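You operate a simulated robot arm through the tools that you are given. There is no shell and no other tool. Be economical: measure what you need, move in short steps, check, and stop when the job is done.

You are at the controls of a simulated robot arm. One attempt, no reset.

JOB
Stand each marker in the block's hole of its own colour.
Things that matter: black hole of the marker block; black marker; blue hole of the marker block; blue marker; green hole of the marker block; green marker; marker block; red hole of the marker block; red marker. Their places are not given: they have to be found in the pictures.

The check looks at the end state, three seconds after you hand in, the way a careful person would. Anything else that was tipped, shoved, dropped, spilled or broken makes it a failure.

ROBOT AND FRAMES
A 7-joint arm with a two-finger parallel gripper, fixed in place. Base frame: the origin is at the foot of the arm, x ahead of it, y to its left, z up; the work surface is at about z = 80. Units: cm, rad, N and s.
With the tool pointing down near the work surface it reaches from about 30 to 70 cm from the base axis. Its first joint turns from -1.152 to 1.152 rad. Payload 1.57 kg.
The TCP is the grasp point between the finger pads, 3 cm short of the fingertips. In the tool frame z runs along the fingers and y along their closing line. The gripper opens to 11 cm. The fingers are 2.4 cm wide and 1.2 cm thick; the gripper's body (4.8 by 11.2 cm) begins 7.8 cm behind the TCP.
Orientation is told as [roll, pitch, yaw] about the base's x, y, z axes, in that order, counted from this pose: with the fingers straight down and closing along the base's y, the tool's x points along the base's -x, its y along +y and its z along -z.

CONTROLS
- The arm moves only by the tool apply_moves. Its argument "motion" is a list of rows, each a list of 3 entries, a list of its own where there are three numbers: the shift along the base's x, y, z in units of 500 mm (1.0 is 500 mm), then the turn, a rotation vector about the base's x, y, z in units of 90 degrees (1.0 is 90 degrees), then the finger opening in mm, from 0 to 110. In form: [[[dx, dy, dz], [wx, wy, wz], gripper], ...]. A call has 1 to 8 rows; each row is the pose to reach, as a shift and turn from the pose commanded when the call began. A call with a number of a shift or a turn outside -1 to 1 is refused whole. Each row takes 0.2 s and may step no farther than 5 cm and 0.15 rad from the row before; otherwise, or with a gripper value out of range, the whole call is refused. A pose out of reach is approached as far as the arm can. The call stops where the force on the tool passes 40 N (or 10 N more than at its start, if that is more) or the arm is blocked; 0.2 s more then pass. The fingers move at their own pace (about 10.8 cm/s each) and stop on an object; they squeeze with about 24 N. The grip force told is the motor's: it shows also when the fingers shut on nothing. Time passes only in rows, and 0.2 s behind the last, so rows that repeat a pose let the fingers close. The reply holds the time, the measured pose of the TCP, the force on the tool along the base axes, the opening and the grip force, in the units named above and with some noise, with the torque about the TCP (base axes, N m) and any sound that the robot's microphone picked up, and new pictures: "show" is both (left out), scene, wrist or none.
- Cameras (640 x 400 px; columns grow to the right, rows downward): "scene" is fixed at [17.03, -39.51, 140.13]; the picture's right is [0.72, -0.70, 0.00], its down [-0.41, -0.43, -0.80] and it looks along [0.56, 0.58, -0.59] (base axes); focal length 318 px, centre (320, 200). "wrist" rides on the gripper at [7, 1.6, -14.1] in the tool frame; the picture's right is [-0.23, 0.97, 0.00], its down [-0.85, -0.20, -0.48] and it looks along [-0.47, -0.11, 0.88] (tool axes); focal length 222 px, centre (320, 200).
- measure_at(camera, pixels): there is no depth. For up to 12 entries [column, row, z] of the newest picture of that camera ("zoom" is the newest enlarged one), the place [x, y] in the base frame at which the ray of that pixel passes the height z, good to about 0.2 cm. No time passes.
- enlarge(camera, box): a new picture of the part [left, top, right, bottom] of that camera's present view, enlarged. No time passes.
- finish_job(): hands the job in; it is judged then, once.

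Work in short steps. Measure before you move; look again where a grasp or a placing could have gone wrong, and mend it. You have 80 turns and 200 pictures in all, those below and enlarged ones among them. Open the gripper and draw the arm clear of the work before you hand the job in, unless the task says otherwise; then end with one line.

The tools are called after ">>>" by a JSON object that holds its "api" and its "payload". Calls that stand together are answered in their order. apply_moves: Moves the arm, as the interface text tells. Its arguments: {"type":"object","properties":{"motion":{"type":"array"},"show":{"type":"string","enum":["both","scene","wrist","none"]}},"required":["motion"]} The other tools are called the same way: measure_at (camera, pixels) gives the place at which the rays of pixels pass given heights; enlarge (camera, box) takes an enlarged picture of a part of a camera's view; finish_job () hands the job in.

At the start:

```text
time_s: 0.0
tool_pos: [38.81, 10.05, 111.91]
orientation: [0.0, 0.002, 0.0]
force: [0.3, -0.9, 0.6]
ft_torque: [0.04, -0.01, 0.01]
grip_width: 11.01
gripper_force: 0.0
```

scene: 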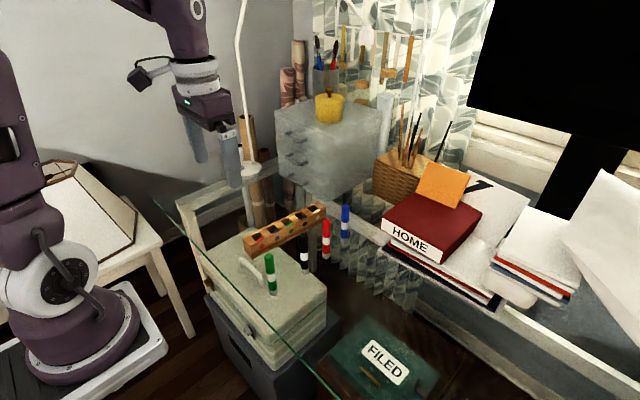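
wrist: 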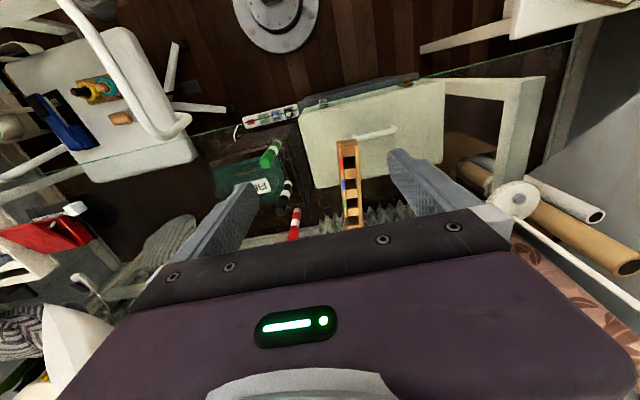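

The markers seem to stand around (270,272), (305,254), (326,238), (345,220) in the scene, with the block at about (285,228). I enlarge both views to see them better.

>>> {"api": "enlarge", "payload": {"camera": "scene", "box": [220, 180, 380, 310]}}

>>> {"api": "enlarge", "payload": {"camera": "wrist", "box": [220, 120, 420, 245]}}

```text
3.08 times, centred on (300, 245) of scene
```

zoom: 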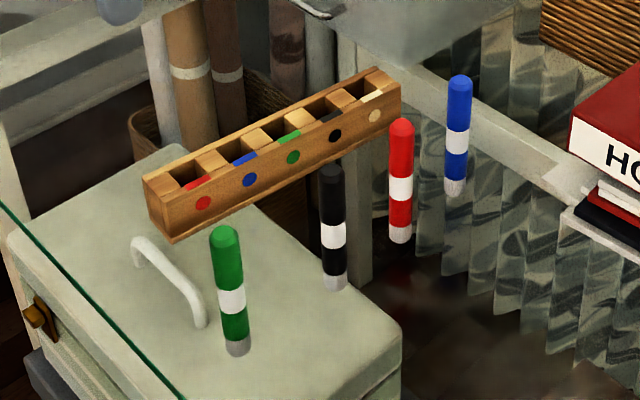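

```text
3.20 times, centred on (320, 182) of wrist
```

zoom: 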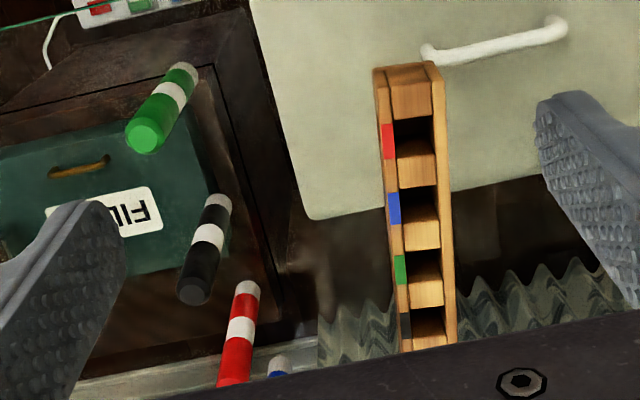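

Four upright markers and a block with coloured strips in order red, blue, green, black, blank. I measure marker bases and tops with the full-scene coordinates, in the scene picture.

>>> {"api": "measure_at", "payload": {"camera": "scene", "pixels": [[272.8, 293.5, 80], [303.5, 273, 80], [325, 257.5, 80], [343, 242, 80], [270, 255, 92], [270, 255, 90], [345, 206, 90], [345, 206, 92], [262, 257.5, 80], [256, 240, 84], [314, 212, 84], [256, 240, 85]]}}

>>> {"api": "measure_at", "payload": {"camera": "wrist", "pixels": [[340, 141, 84], [354, 141, 84], [349, 162, 84], [351, 184, 84], [353, 204, 84], [354, 222, 84], [276, 144, 80], [288, 183, 80], [298, 211, 80]]}}

```text
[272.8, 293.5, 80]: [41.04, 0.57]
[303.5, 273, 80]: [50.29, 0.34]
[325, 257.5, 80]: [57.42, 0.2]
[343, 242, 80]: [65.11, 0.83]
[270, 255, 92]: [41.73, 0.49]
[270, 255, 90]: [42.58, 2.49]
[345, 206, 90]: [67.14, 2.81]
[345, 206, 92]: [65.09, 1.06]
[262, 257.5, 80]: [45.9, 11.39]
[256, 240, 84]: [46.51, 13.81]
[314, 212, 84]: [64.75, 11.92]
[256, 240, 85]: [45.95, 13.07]
```

```text
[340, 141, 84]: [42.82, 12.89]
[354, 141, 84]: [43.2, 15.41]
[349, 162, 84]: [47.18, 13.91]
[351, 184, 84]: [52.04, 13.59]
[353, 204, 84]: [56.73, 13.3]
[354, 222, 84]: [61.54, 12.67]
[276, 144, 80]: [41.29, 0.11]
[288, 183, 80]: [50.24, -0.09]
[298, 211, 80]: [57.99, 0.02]
```

The markers are about 12 cm tall, at y≈0.3 and x≈41, 50, 57.5 and 65. Now the block corners, measured in the zoomed wrist view geometry and the scene.

>>> {"api": "measure_at", "payload": {"camera": "scene", "pixels": [[251.2, 258.9, 80], [326.5, 217, 80], [248.6, 247.5, 83], [248.6, 247.5, 84], [248.6, 247.5, 85], [242.1, 237.8, 84], [317.8, 201.8, 84], [325.9, 206.6, 83], [325.9, 206.6, 84]]}}

>>> {"api": "measure_at", "payload": {"camera": "zoom", "pixels": [[374, 68, 84], [438, 64, 84], [412, 134, 84], [420, 206, 84], [426, 265, 84], [430, 327, 84], [145, 138, 92], [193, 292, 92], [233, 385, 92]]}}

```text
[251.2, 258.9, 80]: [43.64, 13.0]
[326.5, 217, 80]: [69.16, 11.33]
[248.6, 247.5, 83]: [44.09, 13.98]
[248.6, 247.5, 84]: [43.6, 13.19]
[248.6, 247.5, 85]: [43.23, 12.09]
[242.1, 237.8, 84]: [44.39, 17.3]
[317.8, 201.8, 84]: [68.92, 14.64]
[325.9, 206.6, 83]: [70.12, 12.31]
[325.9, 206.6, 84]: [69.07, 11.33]
```

```text
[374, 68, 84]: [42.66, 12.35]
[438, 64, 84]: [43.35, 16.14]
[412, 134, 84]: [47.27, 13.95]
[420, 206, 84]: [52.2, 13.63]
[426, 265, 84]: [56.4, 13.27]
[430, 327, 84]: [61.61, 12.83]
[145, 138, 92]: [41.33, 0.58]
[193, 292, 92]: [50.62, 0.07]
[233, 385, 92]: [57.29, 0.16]
```

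The block runs from about (43.6,13.1) to (69.1,11.3), about 4 high. To see the holes better I move the arm a bit forward over the block at height.

>>> {"api": "apply_moves", "payload": {"motion": [[[0.07, 0.03, -0.02], [0, 0, 0], 110], [[0.14, 0.06, -0.04], [0, 0, 0], 110], [[0.2, 0.06, -0.04], [0, 0, 0], 110]], "show": "wrist"}}

>>> {"api": "enlarge", "payload": {"camera": "wrist", "box": [260, 60, 420, 220]}}

```text
time_s: 0.8
tool_pos: [49.01, 13.16, 109.81]
orientation: [0.0, 0.001, 0.001]
force: [-0.5, 0.8, -0.4]
ft_torque: [0.01, 0.02, -0.03]
grip_width: 10.99
gripper_force: 0.1
```

wrist: 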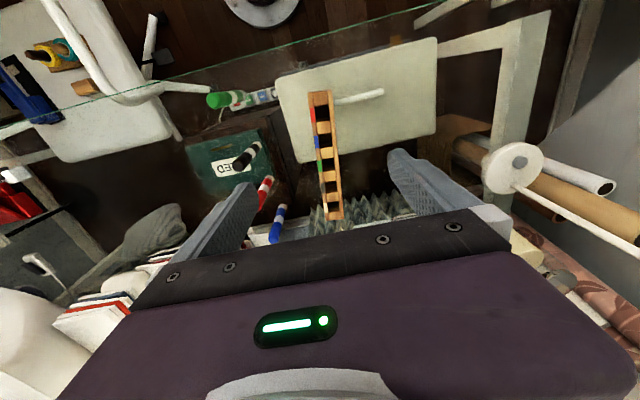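

```text
2.50 times, centred on (340, 140) of wrist
```

zoom: 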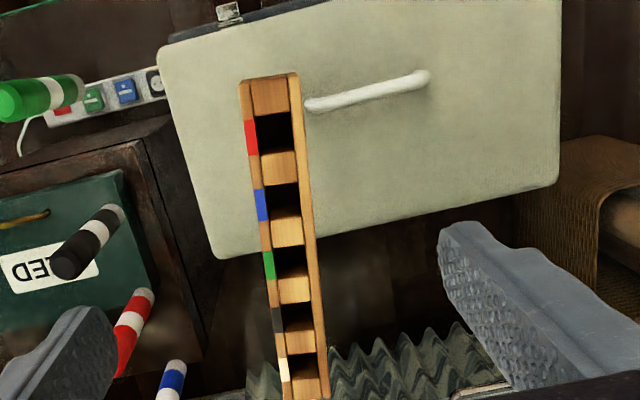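

Now the five openings are clear. I measure hole corners at z=84 (red opening rows 114–152 etc.).

>>> {"api": "measure_at", "payload": {"camera": "zoom", "pixels": [[254, 114, 84], [290, 111, 84], [259, 153, 84], [296, 150, 84], [263, 185, 84], [302, 215, 84], [270, 249, 84], [309, 274, 84], [277, 307, 84], [314, 327, 84], [239, 82, 84], [300, 73, 84]]}}

>>> {"api": "measure_at", "payload": {"camera": "zoom", "pixels": [[280, 399, 84], [330, 395, 84], [75, 268, 92], [118, 208, 80], [10, 102, 92], [145, 290, 80], [178, 365, 80]]}}

>>> {"api": "enlarge", "payload": {"camera": "wrist", "box": [300, 85, 350, 155]}}

```text
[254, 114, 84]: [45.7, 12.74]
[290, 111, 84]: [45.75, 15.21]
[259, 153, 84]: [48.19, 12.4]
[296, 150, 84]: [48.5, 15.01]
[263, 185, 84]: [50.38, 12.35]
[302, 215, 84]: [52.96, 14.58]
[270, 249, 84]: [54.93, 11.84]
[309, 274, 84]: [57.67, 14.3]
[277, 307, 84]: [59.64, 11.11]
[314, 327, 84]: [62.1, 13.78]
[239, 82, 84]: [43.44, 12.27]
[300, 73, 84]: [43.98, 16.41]
```

```text
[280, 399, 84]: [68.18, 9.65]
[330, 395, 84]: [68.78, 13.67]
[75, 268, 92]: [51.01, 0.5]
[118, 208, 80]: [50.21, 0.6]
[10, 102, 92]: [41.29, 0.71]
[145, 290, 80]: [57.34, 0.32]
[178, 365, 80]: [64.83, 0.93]
```

```text
5.71 times, centred on (325, 120) of wrist
```

zoom: 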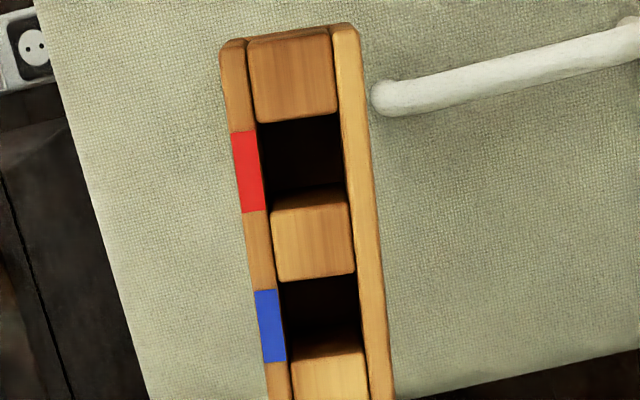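

I cross-check the block's height using the coloured strips in the scene view.

>>> {"api": "measure_at", "payload": {"camera": "zoom", "pixels": [[231, 132, 84], [242, 212, 84], [255, 291, 84], [263, 363, 84], [231, 132, 86], [242, 212, 86], [255, 291, 86], [263, 363, 86], [256, 131, 84], [256, 131, 86], [285, 362, 84], [285, 362, 86]]}}

>>> {"api": "enlarge", "payload": {"camera": "scene", "box": [235, 195, 335, 262]}}

```text
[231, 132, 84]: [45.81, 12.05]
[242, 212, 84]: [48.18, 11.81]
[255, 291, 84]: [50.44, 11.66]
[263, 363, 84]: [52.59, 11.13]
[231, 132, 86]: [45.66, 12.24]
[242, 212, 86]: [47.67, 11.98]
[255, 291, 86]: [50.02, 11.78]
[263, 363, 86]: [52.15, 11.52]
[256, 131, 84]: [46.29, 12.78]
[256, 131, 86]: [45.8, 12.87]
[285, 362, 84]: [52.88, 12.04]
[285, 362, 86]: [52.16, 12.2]
```

```text
5.97 times, centred on (285, 228) of scene
```

zoom: 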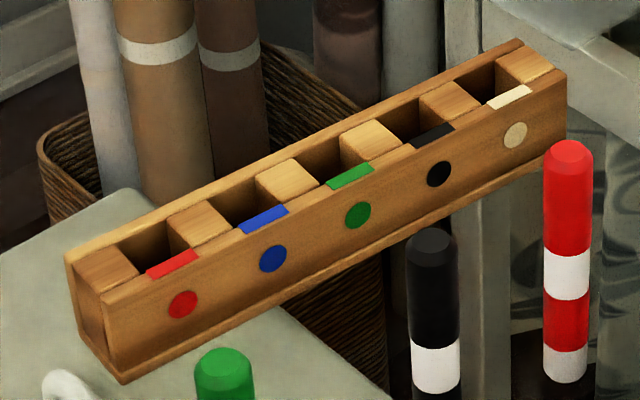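

Strip corners visible here; measure the same corners at several heights (red outer-near (155,280), blue outer-far (289,215)).

>>> {"api": "measure_at", "payload": {"camera": "zoom", "pixels": [[155, 280, 84], [155, 280, 85], [155, 280, 86], [289, 214, 84], [289, 214, 85], [289, 214, 86], [123, 384, 80], [565, 74, 85], [113, 300, 85], [66, 255, 85], [517, 40, 85], [560, 165, 80]]}}

```text
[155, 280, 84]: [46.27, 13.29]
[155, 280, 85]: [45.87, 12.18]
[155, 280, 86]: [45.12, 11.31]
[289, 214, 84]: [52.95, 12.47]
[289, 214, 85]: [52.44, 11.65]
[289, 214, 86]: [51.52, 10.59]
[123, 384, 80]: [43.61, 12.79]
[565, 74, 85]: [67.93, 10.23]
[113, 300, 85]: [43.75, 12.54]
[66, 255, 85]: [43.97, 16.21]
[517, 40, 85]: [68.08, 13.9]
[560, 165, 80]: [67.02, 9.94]
```

Both views agree the block top is at z≈85; axis runs (43.86,14.38)→(68.0,12.07), holes at about red (46.9,14.1), blue (51.4,13.7), green (55.95,13.2), black (60.5,12.8). I first go above the green marker at (41.2,0.5).

>>> {"api": "apply_moves", "payload": {"motion": [[[-0.0385, -0.063, -0.035], [0, 0, 0], 80], [[-0.077, -0.126, -0.07], [0, 0, 0], 60], [[-0.1155, -0.189, -0.105], [0, 0, 0], 60], [[-0.154, -0.252, -0.14], [0, 0, 0], 60], [[-0.154, -0.252, -0.14], [0, 0, 0], 60]], "show": "both"}}

```text
time_s: 2.0
tool_pos: [41.07, 0.31, 102.65]
orientation: [0.0, 0.002, 0.0]
force: [0.7, 0.8, 0.2]
ft_torque: [0.02, 0.03, -0.02]
grip_width: 6.01
gripper_force: 0.1
```

scene: 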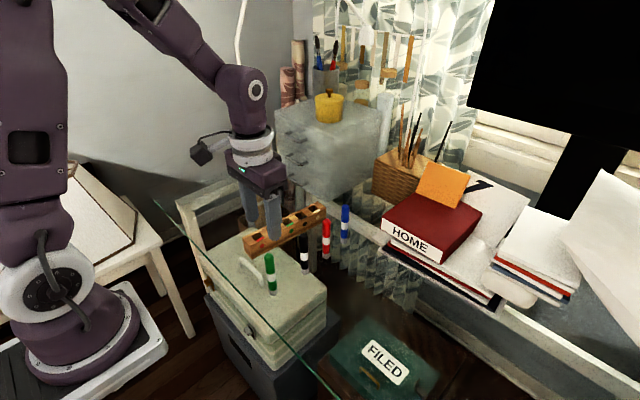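
wrist: 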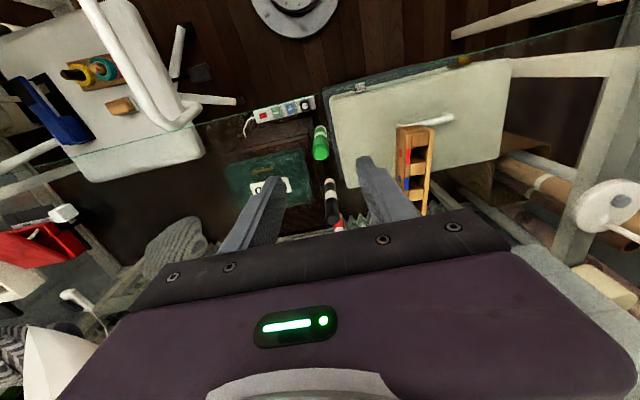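

I verify the green marker's position from this closer wrist view (top at (321,154), base at (319,128)).

>>> {"api": "enlarge", "payload": {"camera": "wrist", "box": [280, 110, 380, 240]}}

>>> {"api": "measure_at", "payload": {"camera": "wrist", "pixels": [[321, 153, 92], [320, 128, 80], [332, 218, 92], [329, 182, 80]]}}

```text
3.08 times, centred on (330, 175) of wrist
```

zoom: 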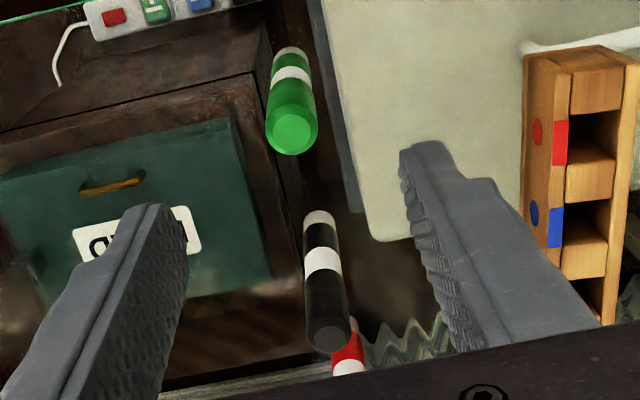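

```text
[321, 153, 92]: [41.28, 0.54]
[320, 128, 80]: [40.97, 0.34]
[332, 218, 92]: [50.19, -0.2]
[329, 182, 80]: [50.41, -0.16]
```

Green is at (41.2,0.45), right under the tool. I descend to z≈89 with the fingers open 6 cm.

>>> {"api": "apply_moves", "payload": {"motion": [[[0, 0, -0.08], [0, 0, 0], 60], [[0, 0, -0.16], [0, 0, 0], 60], [[0, 0, -0.22], [0, 0, 0], 60], [[0, 0, -0.275], [0, 0, 0], 60], [[0, 0, -0.275], [0, 0, 0], 60]], "show": "both"}}

>>> {"api": "enlarge", "payload": {"camera": "scene", "box": [220, 180, 380, 310]}}

```text
time_s: 3.2
tool_pos: [41.16, 0.41, 88.85]
orientation: [0.0, -0.001, 0.001]
force: [0.0, -1.0, -0.1]
ft_torque: [0.01, 0.03, -0.01]
grip_width: 6.0
gripper_force: 0.0
```

scene: 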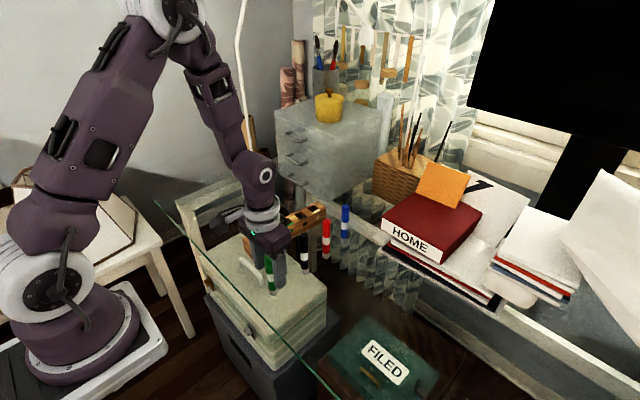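
wrist: 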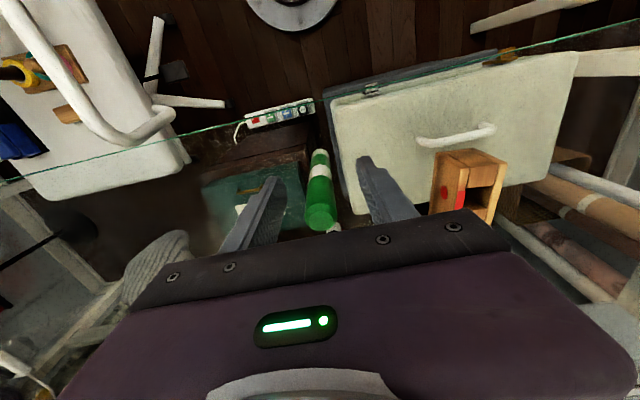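

```text
3.08 times, centred on (300, 245) of scene
```

zoom: 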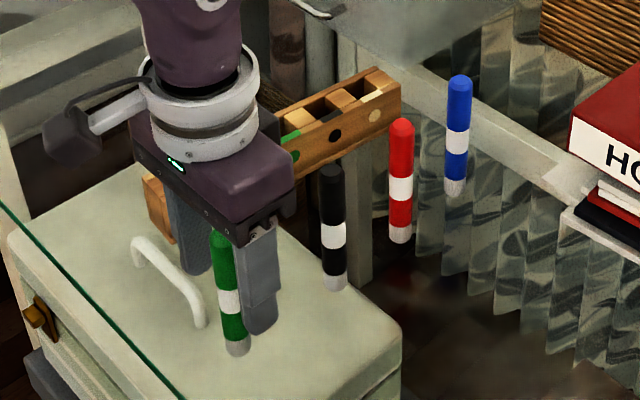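

The green marker stands between the fingers. I close and look at the grip before lifting.

>>> {"api": "apply_moves", "payload": {"motion": [[[0, 0, 0], [0, 0, 0], 30], [[0, 0, 0], [0, 0, 0], 10], [[0, 0, 0], [0, 0, 0], 5], [[0, 0, 0], [0, 0, 0], 5], [[0, 0, 0.01], [0, 0, 0], 5], [[0, 0, 0.06], [0, 0, 0], 5]], "show": "both"}}

>>> {"api": "enlarge", "payload": {"camera": "scene", "box": [220, 180, 380, 310]}}

```text
time_s: 4.6
tool_pos: [41.14, 0.41, 92.0]
orientation: [0.0, -0.002, 0.002]
force: [0.2, 0.1, 0.3]
ft_torque: [0.03, -0.02, 0.0]
grip_width: 1.83
gripper_force: 23.9
```

scene: 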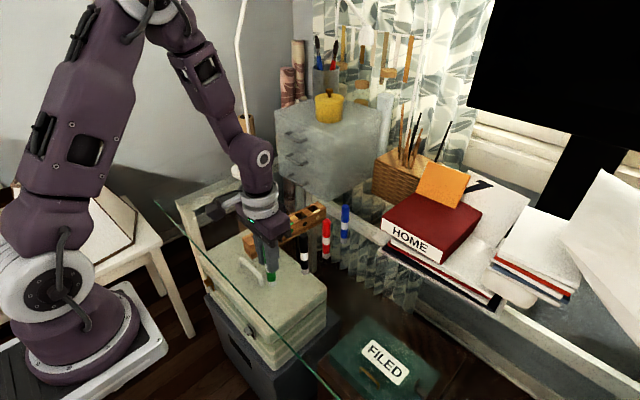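
wrist: 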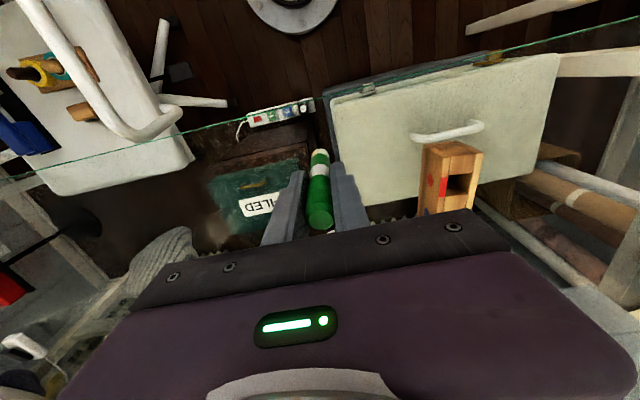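

```text
3.08 times, centred on (300, 245) of scene
```

zoom: 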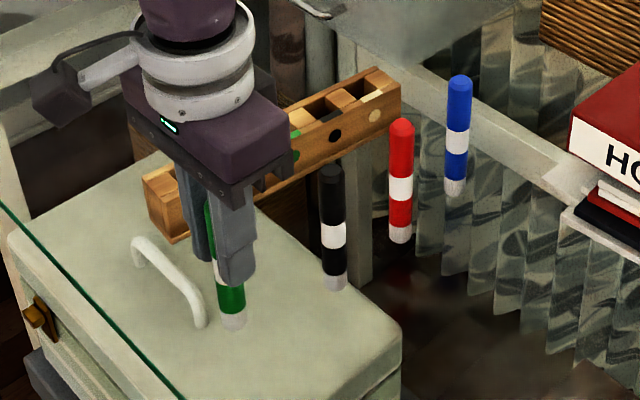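

The marker is held (opening 1.83 cm, 24 N) and rose. I measure the bottom tip's offset from the TCP.

>>> {"api": "measure_at", "payload": {"camera": "zoom", "pixels": [[234, 324, 83.2], [234, 327, 83.2], [234, 320, 83.2]]}}

>>> {"api": "measure_at", "payload": {"camera": "wrist", "pixels": [[320, 152, 83.2], [320, 219, 95.2], [320, 157, 83.2]]}}

```text
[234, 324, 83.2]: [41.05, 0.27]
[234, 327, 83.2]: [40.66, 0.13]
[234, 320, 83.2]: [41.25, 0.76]
```

```text
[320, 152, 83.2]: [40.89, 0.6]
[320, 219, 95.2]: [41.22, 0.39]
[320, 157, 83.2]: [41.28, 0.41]
```

Grip is centred on the TCP. I lift to z≈105 and carry to above the green hole (55.95,13.2).

>>> {"api": "apply_moves", "payload": {"motion": [[[0, 0, 0.086], [0, 0, 0], 5], [[0, 0, 0.172], [0, 0, 0], 5], [[0, 0, 0.258], [0, 0, 0], 5], [[0.074, 0.0638, 0.258], [0, 0, 0], 5], [[0.148, 0.1275, 0.258], [0, 0, 0], 5], [[0.222, 0.191, 0.258], [0, 0, 0], 5], [[0.296, 0.255, 0.258], [0, 0, 0], 5], [[0.296, 0.255, 0.258], [0, 0, 0], 5]], "show": "both"}}

>>> {"api": "enlarge", "payload": {"camera": "scene", "box": [235, 170, 335, 262]}}

>>> {"api": "enlarge", "payload": {"camera": "wrist", "box": [260, 100, 380, 240]}}

```text
time_s: 6.4
tool_pos: [56.33, 13.46, 104.6]
orientation: [0.0, 0.003, 0.0]
force: [-0.1, 0.5, 0.0]
ft_torque: [0.01, -0.04, 0.0]
grip_width: 1.83
gripper_force: 24.1
```

scene: 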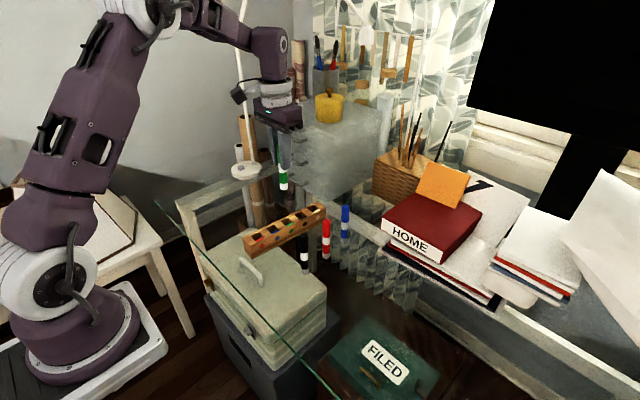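
wrist: 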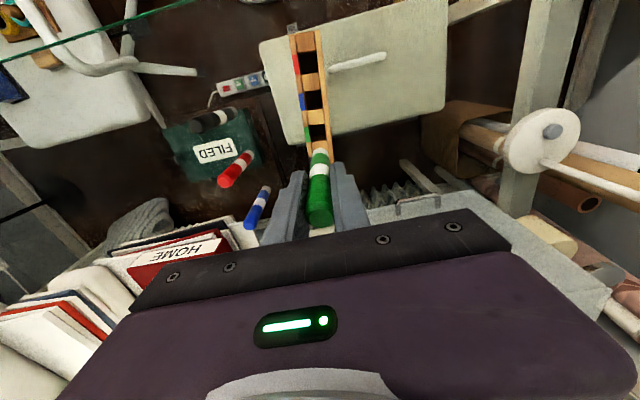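

```text
4.35 times, centred on (285, 216) of scene
```

zoom: 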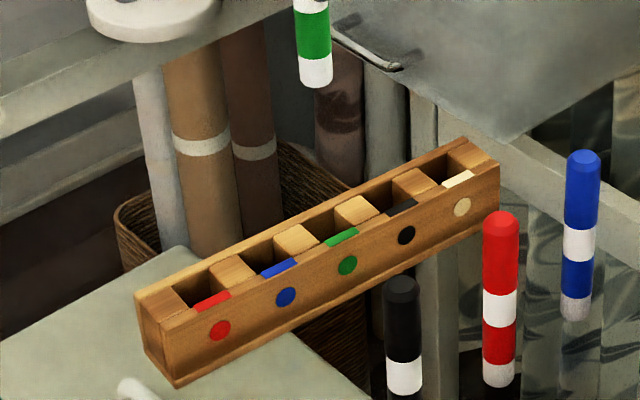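

```text
2.86 times, centred on (320, 170) of wrist
```

zoom: 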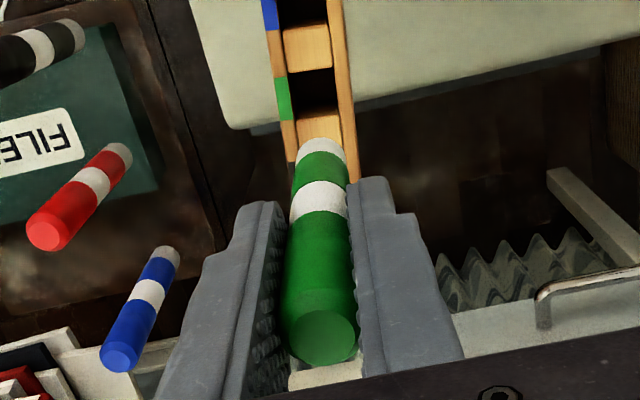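

I re-measure the green hole from this view at z=85 (opening corners approx (287,70),(335,66),(296,119),(340,111) in the zoom) and the other holes in the scene zoom later.

>>> {"api": "measure_at", "payload": {"camera": "zoom", "pixels": [[287, 70, 85], [334, 67, 85], [296, 120, 85], [341, 112, 85], [274, 78, 85], [279, 121, 85], [288, 76, 85], [295, 120, 85]]}}

>>> {"api": "enlarge", "payload": {"camera": "scene", "box": [270, 205, 310, 235]}}

>>> {"api": "enlarge", "payload": {"camera": "wrist", "box": [280, 25, 350, 165]}}

```text
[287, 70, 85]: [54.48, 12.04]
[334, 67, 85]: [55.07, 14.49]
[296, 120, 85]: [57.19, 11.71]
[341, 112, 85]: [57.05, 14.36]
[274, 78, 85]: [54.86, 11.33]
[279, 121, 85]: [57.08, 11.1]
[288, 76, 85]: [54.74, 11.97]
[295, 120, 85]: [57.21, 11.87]
```

```text
13.33 times, centred on (290, 220) of scene
```

zoom: 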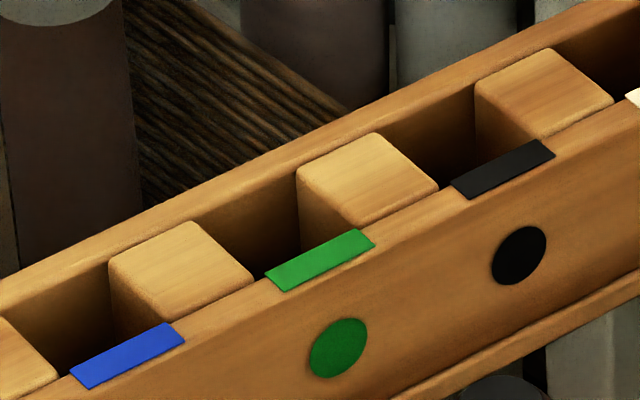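

```text
2.86 times, centred on (315, 95) of wrist
```

zoom: 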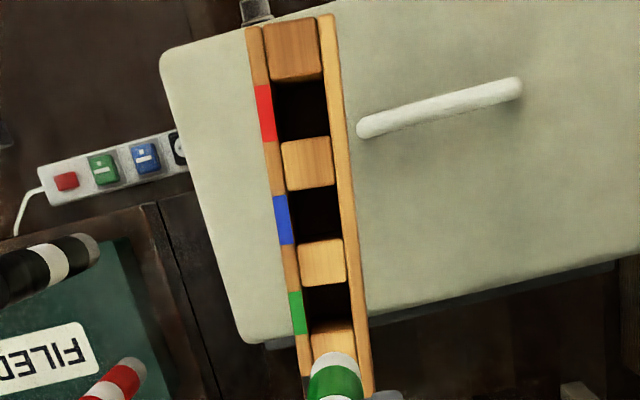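

The green hole centre is (55.95,13.15). I lower until the marker tip is just above the block (TCP z≈95.6) and check alignment.

>>> {"api": "apply_moves", "payload": {"motion": [[[0, 0, -0.06], [0, 0, 0], 5], [[0, 0, -0.12], [0, 0, 0], 5], [[0, 0, -0.18], [0, 0, 0], 5], [[0, 0, -0.18], [0, 0, 0], 5]], "show": "both"}}

>>> {"api": "enlarge", "payload": {"camera": "scene", "box": [255, 180, 325, 250]}}

>>> {"api": "enlarge", "payload": {"camera": "wrist", "box": [270, 80, 370, 240]}}

```text
time_s: 7.4
tool_pos: [56.02, 13.33, 95.68]
orientation: [0.001, -0.002, -0.001]
force: [0.1, 0.9, -0.7]
ft_torque: [0.02, -0.01, 0.0]
grip_width: 1.84
gripper_force: 23.8
```

scene: 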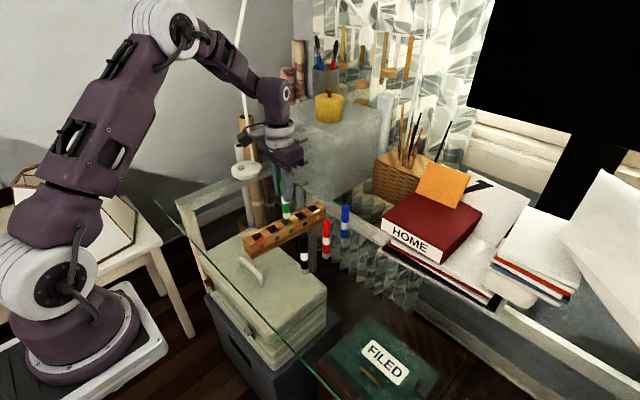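
wrist: 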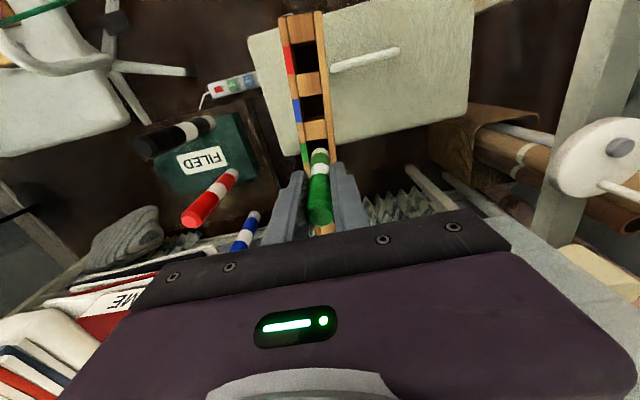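

```text
5.71 times, centred on (290, 215) of scene
```

zoom: 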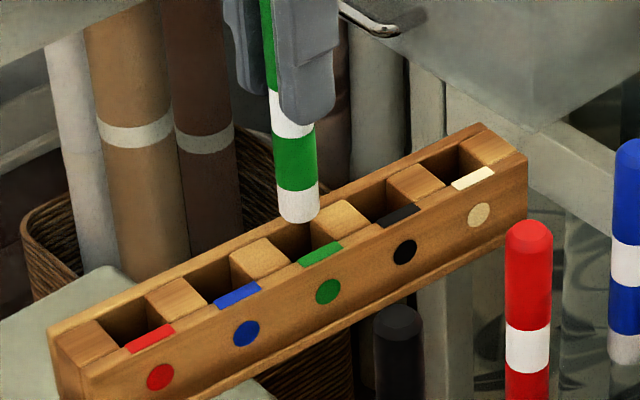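

```text
2.50 times, centred on (320, 160) of wrist
```

zoom: 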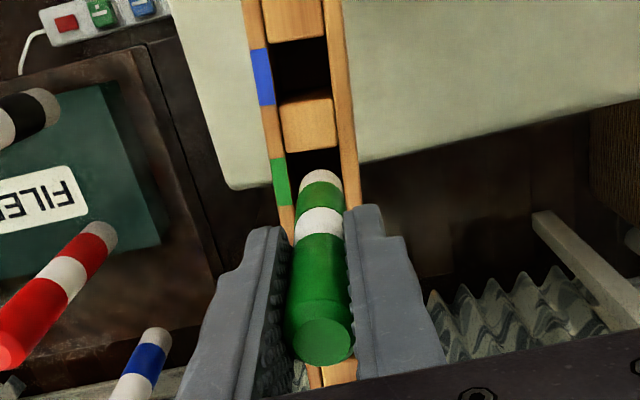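

Compare tip (z≈86.7) and hole centre in the same wrist zoom, and same in numbers.

>>> {"api": "measure_at", "payload": {"camera": "zoom", "pixels": [[320, 181, 86.7], [301, 185, 86.7], [342, 181, 86.7], [287, 155, 85], [338, 147, 85], [293, 205, 85], [346, 205, 85], [320, 172, 86.7]]}}

```text
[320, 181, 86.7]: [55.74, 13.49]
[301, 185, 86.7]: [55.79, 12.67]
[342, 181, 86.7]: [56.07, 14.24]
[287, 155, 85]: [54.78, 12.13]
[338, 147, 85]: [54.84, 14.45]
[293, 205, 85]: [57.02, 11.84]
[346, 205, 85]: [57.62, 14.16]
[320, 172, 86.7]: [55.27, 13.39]
```

The tip sits about 0.25 cm to +y and 0.1 to +x of the hole centre. I shift -0.22 in y and -0.1 in x and lower into the hole 3.5 cm.

>>> {"api": "apply_moves", "payload": {"motion": [[[-0.002, -0.0045, 0], [0, 0, 0], 5], [[-0.002, -0.0045, -0.02], [0, 0, 0], 5], [[-0.002, -0.0045, -0.04], [0, 0, 0], 5], [[-0.002, -0.0045, -0.055], [0, 0, 0], 5], [[-0.002, -0.0045, -0.07], [0, 0, 0], 5]], "show": "both"}}

>>> {"api": "enlarge", "payload": {"camera": "scene", "box": [255, 180, 325, 250]}}

```text
time_s: 8.6
tool_pos: [56.07, 12.88, 92.28]
orientation: [0.0, 0.001, 0.001]
force: [0.9, -0.1, -0.1]
ft_torque: [-0.01, -0.02, -0.04]
grip_width: 1.8
gripper_force: 23.8
```

scene: 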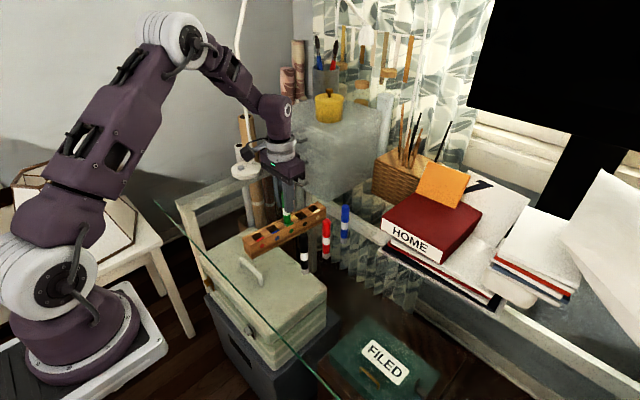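
wrist: 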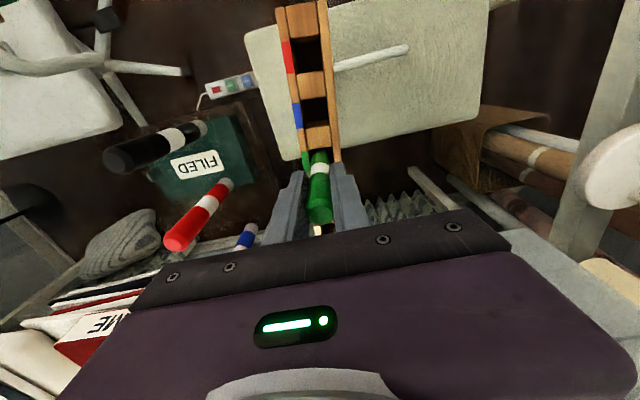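

```text
5.71 times, centred on (290, 215) of scene
```

zoom: 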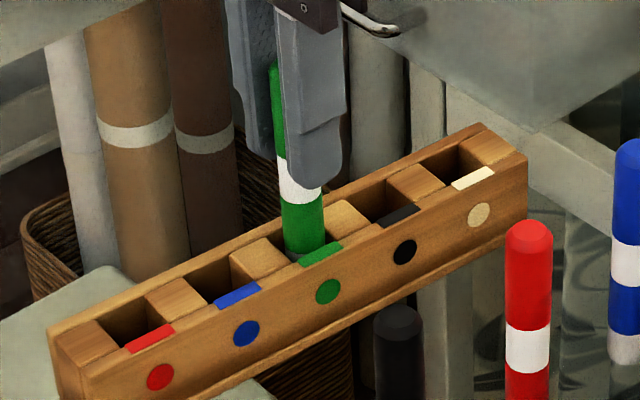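

It has entered the hole without contact force. I go on down slowly to TCP ≈90.

>>> {"api": "apply_moves", "payload": {"motion": [[[0, 0, -0.01], [0, 0, 0], 5], [[0, 0, -0.02], [0, 0, 0], 5], [[0, 0, -0.03], [0, 0, 0], 5], [[0, 0, -0.038], [0, 0, 0], 5], [[0, 0, -0.044], [0, 0, 0], 5]], "show": "none"}}

>>> {"api": "enlarge", "payload": {"camera": "scene", "box": [255, 180, 325, 250]}}

```text
time_s: 9.8
tool_pos: [55.92, 12.92, 90.36]
orientation: [-0.001, -0.003, -0.001]
force: [-1.9, -0.9, 19.8]
ft_torque: [-0.1, 0.2, 0.02]
grip_width: 1.84
gripper_force: 24.1
```

```text
5.71 times, centred on (290, 215) of scene
```

zoom: 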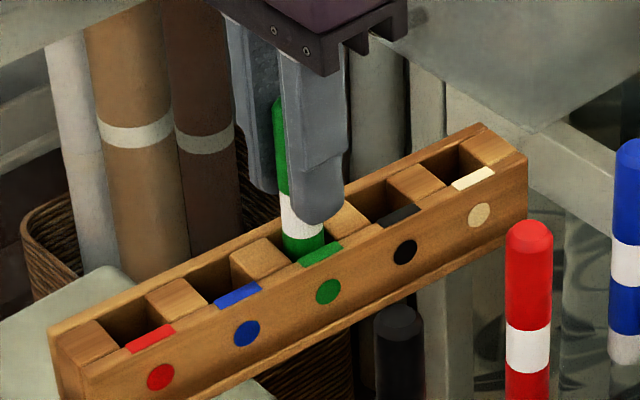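

It bears on the floor (20 N up). I ease up 1 mm, open, and rise straight to z≈105.

>>> {"api": "apply_moves", "payload": {"motion": [[[0, 0, 0.004], [0, 0, 0], 5], [[0, 0, 0.004], [0, 0, 0], 25], [[0, 0, 0.004], [0, 0, 0], 50], [[0, 0, 0.004], [0, 0, 0], 50], [[0, 0, 0.09], [0, 0, 0], 50], [[0, 0, 0.18], [0, 0, 0], 50], [[0, 0, 0.26], [0, 0, 0], 60]], "show": "both"}}

>>> {"api": "enlarge", "payload": {"camera": "scene", "box": [235, 180, 365, 280]}}

```text
time_s: 11.4
tool_pos: [55.8, 13.01, 103.09]
orientation: [0.0, 0.004, 0.001]
force: [-0.9, -0.3, -0.1]
ft_torque: [0.0, 0.02, 0.0]
grip_width: 6.01
gripper_force: 0.2
```

scene: 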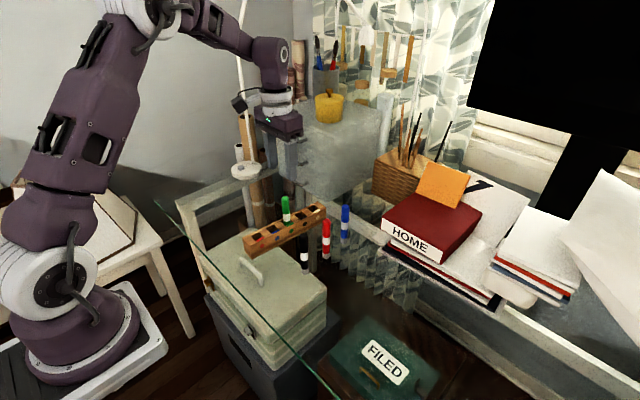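
wrist: 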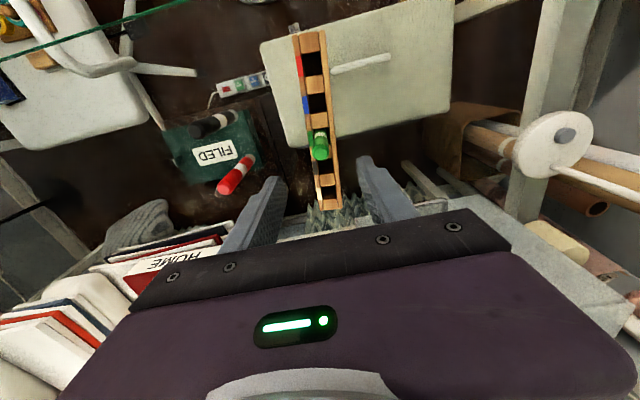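

```text
4.00 times, centred on (300, 230) of scene
```

zoom: 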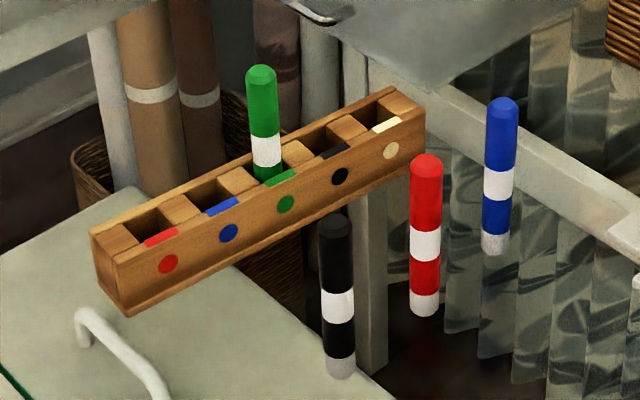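

Green stands in its hole. Next red at (57.35,0.25): move above it at z≈98.

>>> {"api": "apply_moves", "payload": {"motion": [[[0.01, -0.085, 0], [0, 0, 0], 60], [[0.02, -0.17, 0], [0, 0, 0], 60], [[0.03, -0.2546, 0], [0, 0, 0], 60], [[0.03, -0.2546, -0.05], [0, 0, 0], 60], [[0.03, -0.2546, -0.1], [0, 0, 0], 60], [[0.03, -0.2546, -0.1], [0, 0, 0], 60]], "show": "wrist"}}

>>> {"api": "enlarge", "payload": {"camera": "wrist", "box": [240, 100, 400, 240]}}

```text
time_s: 12.8
tool_pos: [57.36, 0.23, 98.21]
orientation: [0.002, -0.001, 0.0]
force: [0.1, 0.3, -0.8]
ft_torque: [0.0, -0.01, -0.03]
grip_width: 5.96
gripper_force: 0.0
```

wrist: 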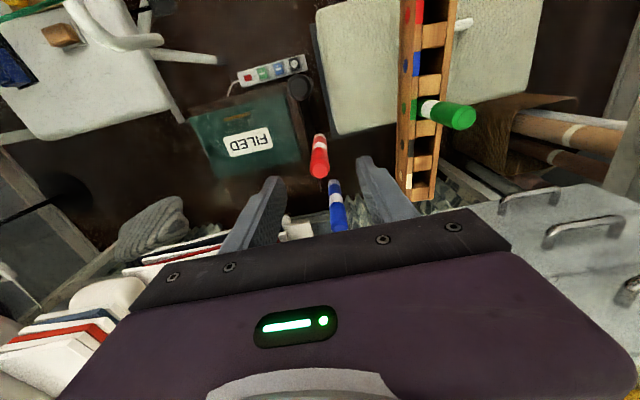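

```text
2.86 times, centred on (320, 170) of wrist
```

zoom: 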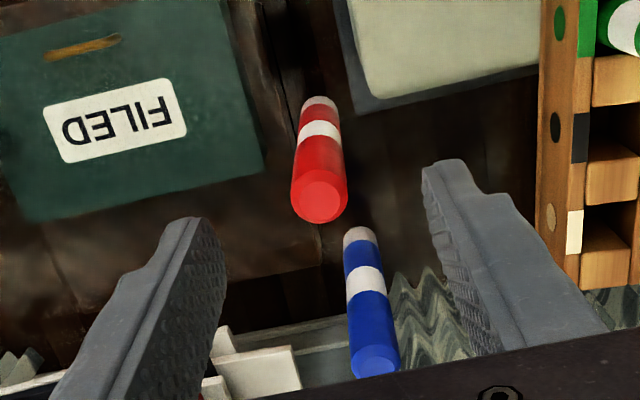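

The red top disc is centred at zoom (320,201) and its base at about (319,104); blue top (375,362). Measuring.

>>> {"api": "measure_at", "payload": {"camera": "zoom", "pixels": [[320, 200, 92], [319, 105, 80], [375, 361, 92], [359, 236, 80]]}}

```text
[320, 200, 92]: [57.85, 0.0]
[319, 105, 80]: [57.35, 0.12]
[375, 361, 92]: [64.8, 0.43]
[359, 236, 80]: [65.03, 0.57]
```

Red at about (57.5,0.1): small correction, descend to z≈89, close, lift 3 cm.

>>> {"api": "apply_moves", "payload": {"motion": [[[0.003, -0.002, -0.06], [0, 0, 0], 60], [[0.003, -0.002, -0.12], [0, 0, 0], 60], [[0.003, -0.002, -0.185], [0, 0, 0], 60], [[0.003, -0.002, -0.185], [0, 0, 0], 40], [[0.003, -0.002, -0.185], [0, 0, 0], 15], [[0.003, -0.002, -0.185], [0, 0, 0], 5], [[0.003, -0.002, -0.185], [0, 0, 0], 5], [[0.003, -0.002, -0.125], [0, 0, 0], 5]], "show": "both"}}

>>> {"api": "enlarge", "payload": {"camera": "wrist", "box": [270, 100, 370, 240]}}

>>> {"api": "enlarge", "payload": {"camera": "scene", "box": [255, 180, 385, 280]}}

```text
time_s: 14.6
tool_pos: [57.32, 0.14, 91.95]
orientation: [-0.002, 0.001, 0.002]
force: [-1.0, 0.0, -0.5]
ft_torque: [0.05, 0.0, 0.0]
grip_width: 1.85
gripper_force: 24.8
```

scene: 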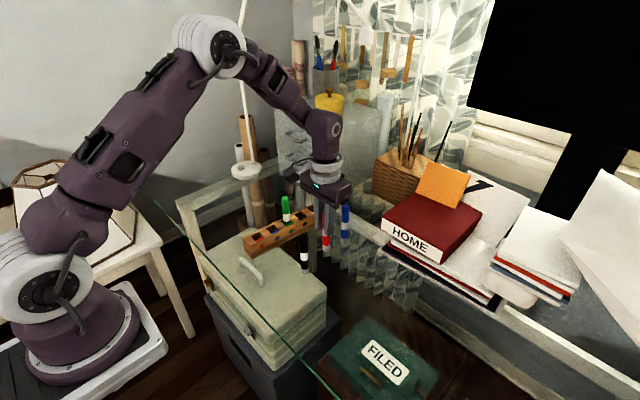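
wrist: 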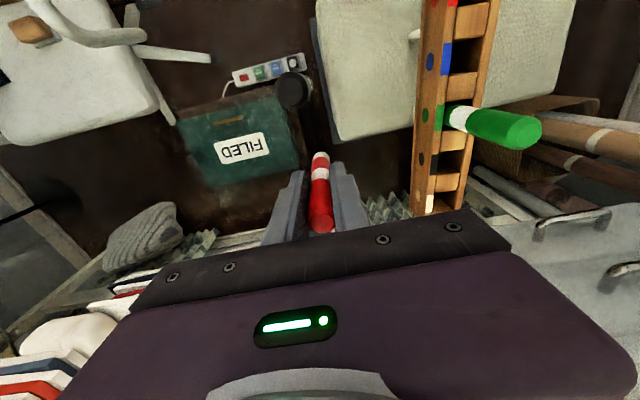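

```text
2.86 times, centred on (320, 170) of wrist
```

zoom: 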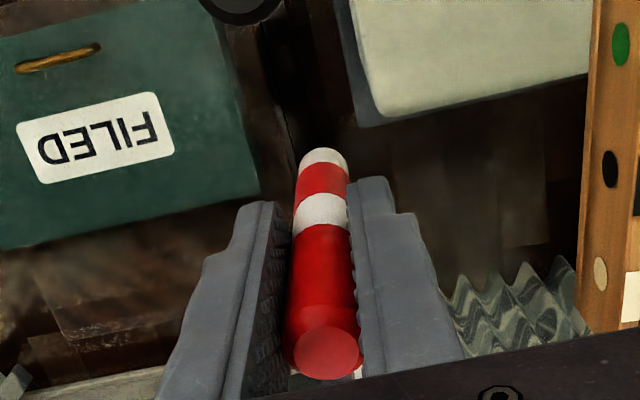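

```text
4.00 times, centred on (320, 230) of scene
```

zoom: 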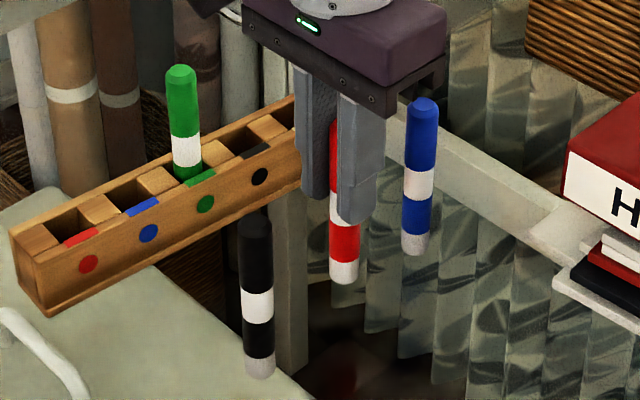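

Red is held, about 0.3 cm toward +x of the TCP. I lift to 105 and carry to above the red hole.

>>> {"api": "apply_moves", "payload": {"motion": [[[0, 0, 0.086], [0, 0, 0], 5], [[0, 0, 0.172], [0, 0, 0], 5], [[0, 0, 0.258], [0, 0, 0], 5], [[-0.0545, 0.069, 0.258], [0, 0, 0], 5], [[-0.109, 0.1375, 0.258], [0, 0, 0], 5], [[-0.1635, 0.206, 0.258], [0, 0, 0], 5], [[-0.218, 0.275, 0.258], [0, 0, 0], 5], [[-0.218, 0.275, 0.17], [0, 0, 0], 5]], "show": "none"}}

>>> {"api": "apply_moves", "payload": {"motion": [[[0, 0, -0.05], [0, 0, 0], 5], [[0, 0, -0.092], [0, 0, 0], 5], [[0, 0, -0.092], [0, 0, 0], 5]], "show": "both"}}

>>> {"api": "enlarge", "payload": {"camera": "wrist", "box": [270, 80, 370, 240]}}

>>> {"api": "enlarge", "payload": {"camera": "scene", "box": [235, 190, 325, 260]}}

```text
time_s: 16.4
tool_pos: [46.64, 14.03, 100.55]
orientation: [0.0, 0.001, 0.0]
force: [0.3, 0.1, -0.3]
ft_torque: [-0.02, 0.02, 0.0]
grip_width: 1.82
gripper_force: 24.0
```

```text
time_s: 17.2
tool_pos: [46.68, 13.85, 95.93]
orientation: [0.0, 0.001, 0.001]
force: [0.7, 0.1, 0.4]
ft_torque: [0.03, -0.05, 0.03]
grip_width: 1.81
gripper_force: 23.4
```

scene: 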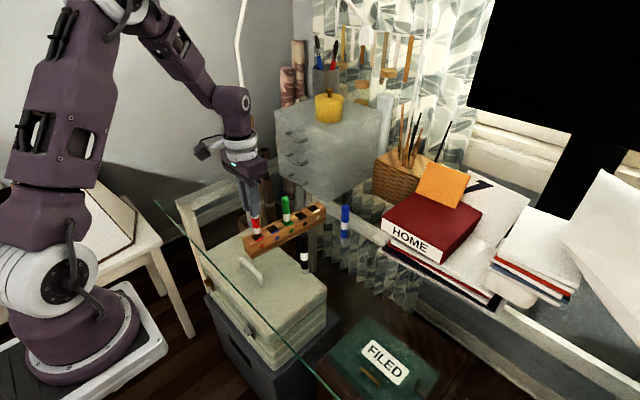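
wrist: 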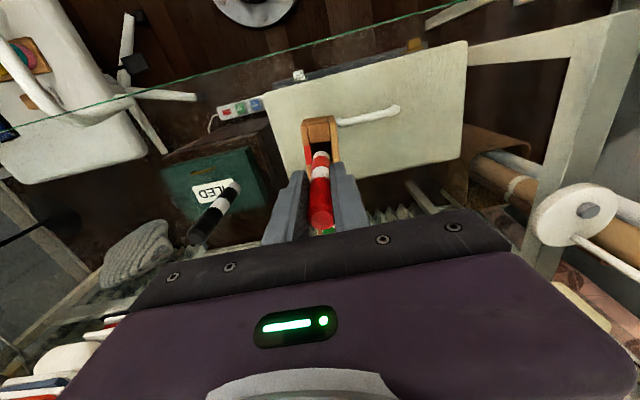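

```text
2.50 times, centred on (320, 160) of wrist
```

zoom: 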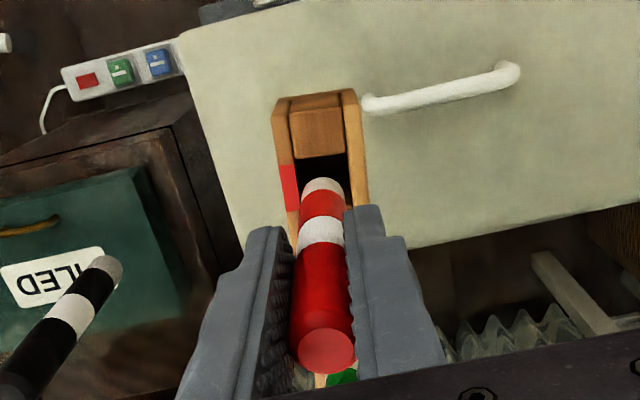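

```text
5.71 times, centred on (280, 225) of scene
```

zoom: 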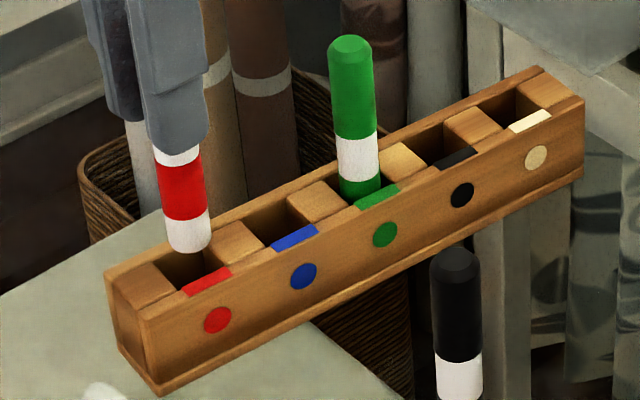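

Numbers for tip (z≈86.9) and red hole edges in the wrist view.

>>> {"api": "measure_at", "payload": {"camera": "wrist", "pixels": [[320.4, 151.2, 86.9], [312.8, 156.5, 86.9], [330, 155.5, 86.9], [310, 143.4, 85], [330.8, 141.2, 85], [303.6, 146.8, 85], [305.6, 164.4, 85], [311.8, 164.4, 85], [337, 164, 85]]}}

>>> {"api": "measure_at", "payload": {"camera": "zoom", "pixels": [[189, 245, 86.9], [189, 252, 86.9], [180, 288, 85], [231, 266, 85], [191, 297, 85]]}}

```text
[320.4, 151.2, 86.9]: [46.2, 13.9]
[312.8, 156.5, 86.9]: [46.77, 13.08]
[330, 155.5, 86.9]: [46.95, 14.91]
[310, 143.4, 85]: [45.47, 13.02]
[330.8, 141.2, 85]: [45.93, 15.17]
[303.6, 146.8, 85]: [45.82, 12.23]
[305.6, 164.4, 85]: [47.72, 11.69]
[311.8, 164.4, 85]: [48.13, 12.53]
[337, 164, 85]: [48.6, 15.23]
```

```text
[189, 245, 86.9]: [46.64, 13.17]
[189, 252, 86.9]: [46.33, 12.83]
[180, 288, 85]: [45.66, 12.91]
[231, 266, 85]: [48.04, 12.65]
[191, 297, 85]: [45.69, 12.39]
```

Aligned within about 0.1 cm. I lower into the hole.

>>> {"api": "apply_moves", "payload": {"motion": [[[-0.002, -0.001, -0.02], [0, 0, 0], 5], [[-0.002, -0.001, -0.035], [0, 0, 0], 5], [[-0.002, -0.001, -0.05], [0, 0, 0], 5], [[-0.002, -0.001, -0.065], [0, 0, 0], 5], [[-0.002, -0.001, -0.075], [0, 0, 0], 5]], "show": "scene"}}

>>> {"api": "enlarge", "payload": {"camera": "scene", "box": [235, 190, 325, 260]}}

```text
time_s: 18.4
tool_pos: [46.46, 13.68, 92.05]
orientation: [0.0, -0.002, 0.001]
force: [0.2, 0.5, -0.3]
ft_torque: [0.02, -0.03, 0.0]
grip_width: 1.86
gripper_force: 24.2
```

scene: 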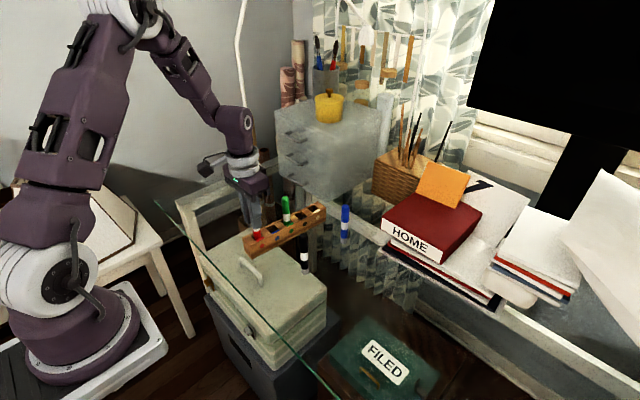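

```text
5.71 times, centred on (280, 225) of scene
```

zoom: 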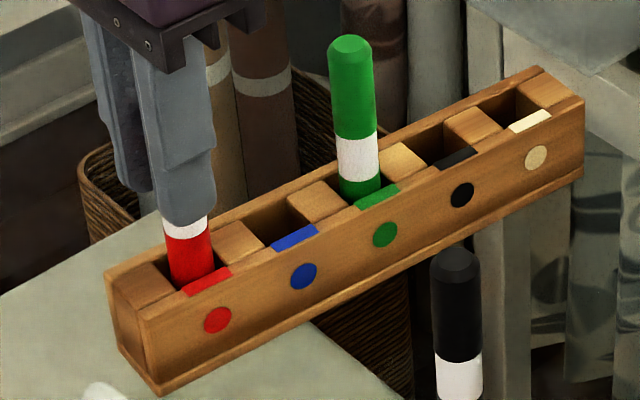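

In the hole without contact. I lower to the floor (~90.4).

>>> {"api": "apply_moves", "payload": {"motion": [[[0, 0, -0.01], [0, 0, 0], 5], [[0, 0, -0.02], [0, 0, 0], 5], [[0, 0, -0.028], [0, 0, 0], 5], [[0, 0, -0.034], [0, 0, 0], 5]], "show": "none"}}

```text
time_s: 19.4
tool_pos: [46.62, 13.67, 90.45]
orientation: [0.0, -0.001, 0.002]
force: [-0.9, -2.9, 20.6]
ft_torque: [-0.58, -0.11, -0.05]
grip_width: 1.82
gripper_force: 23.9
```

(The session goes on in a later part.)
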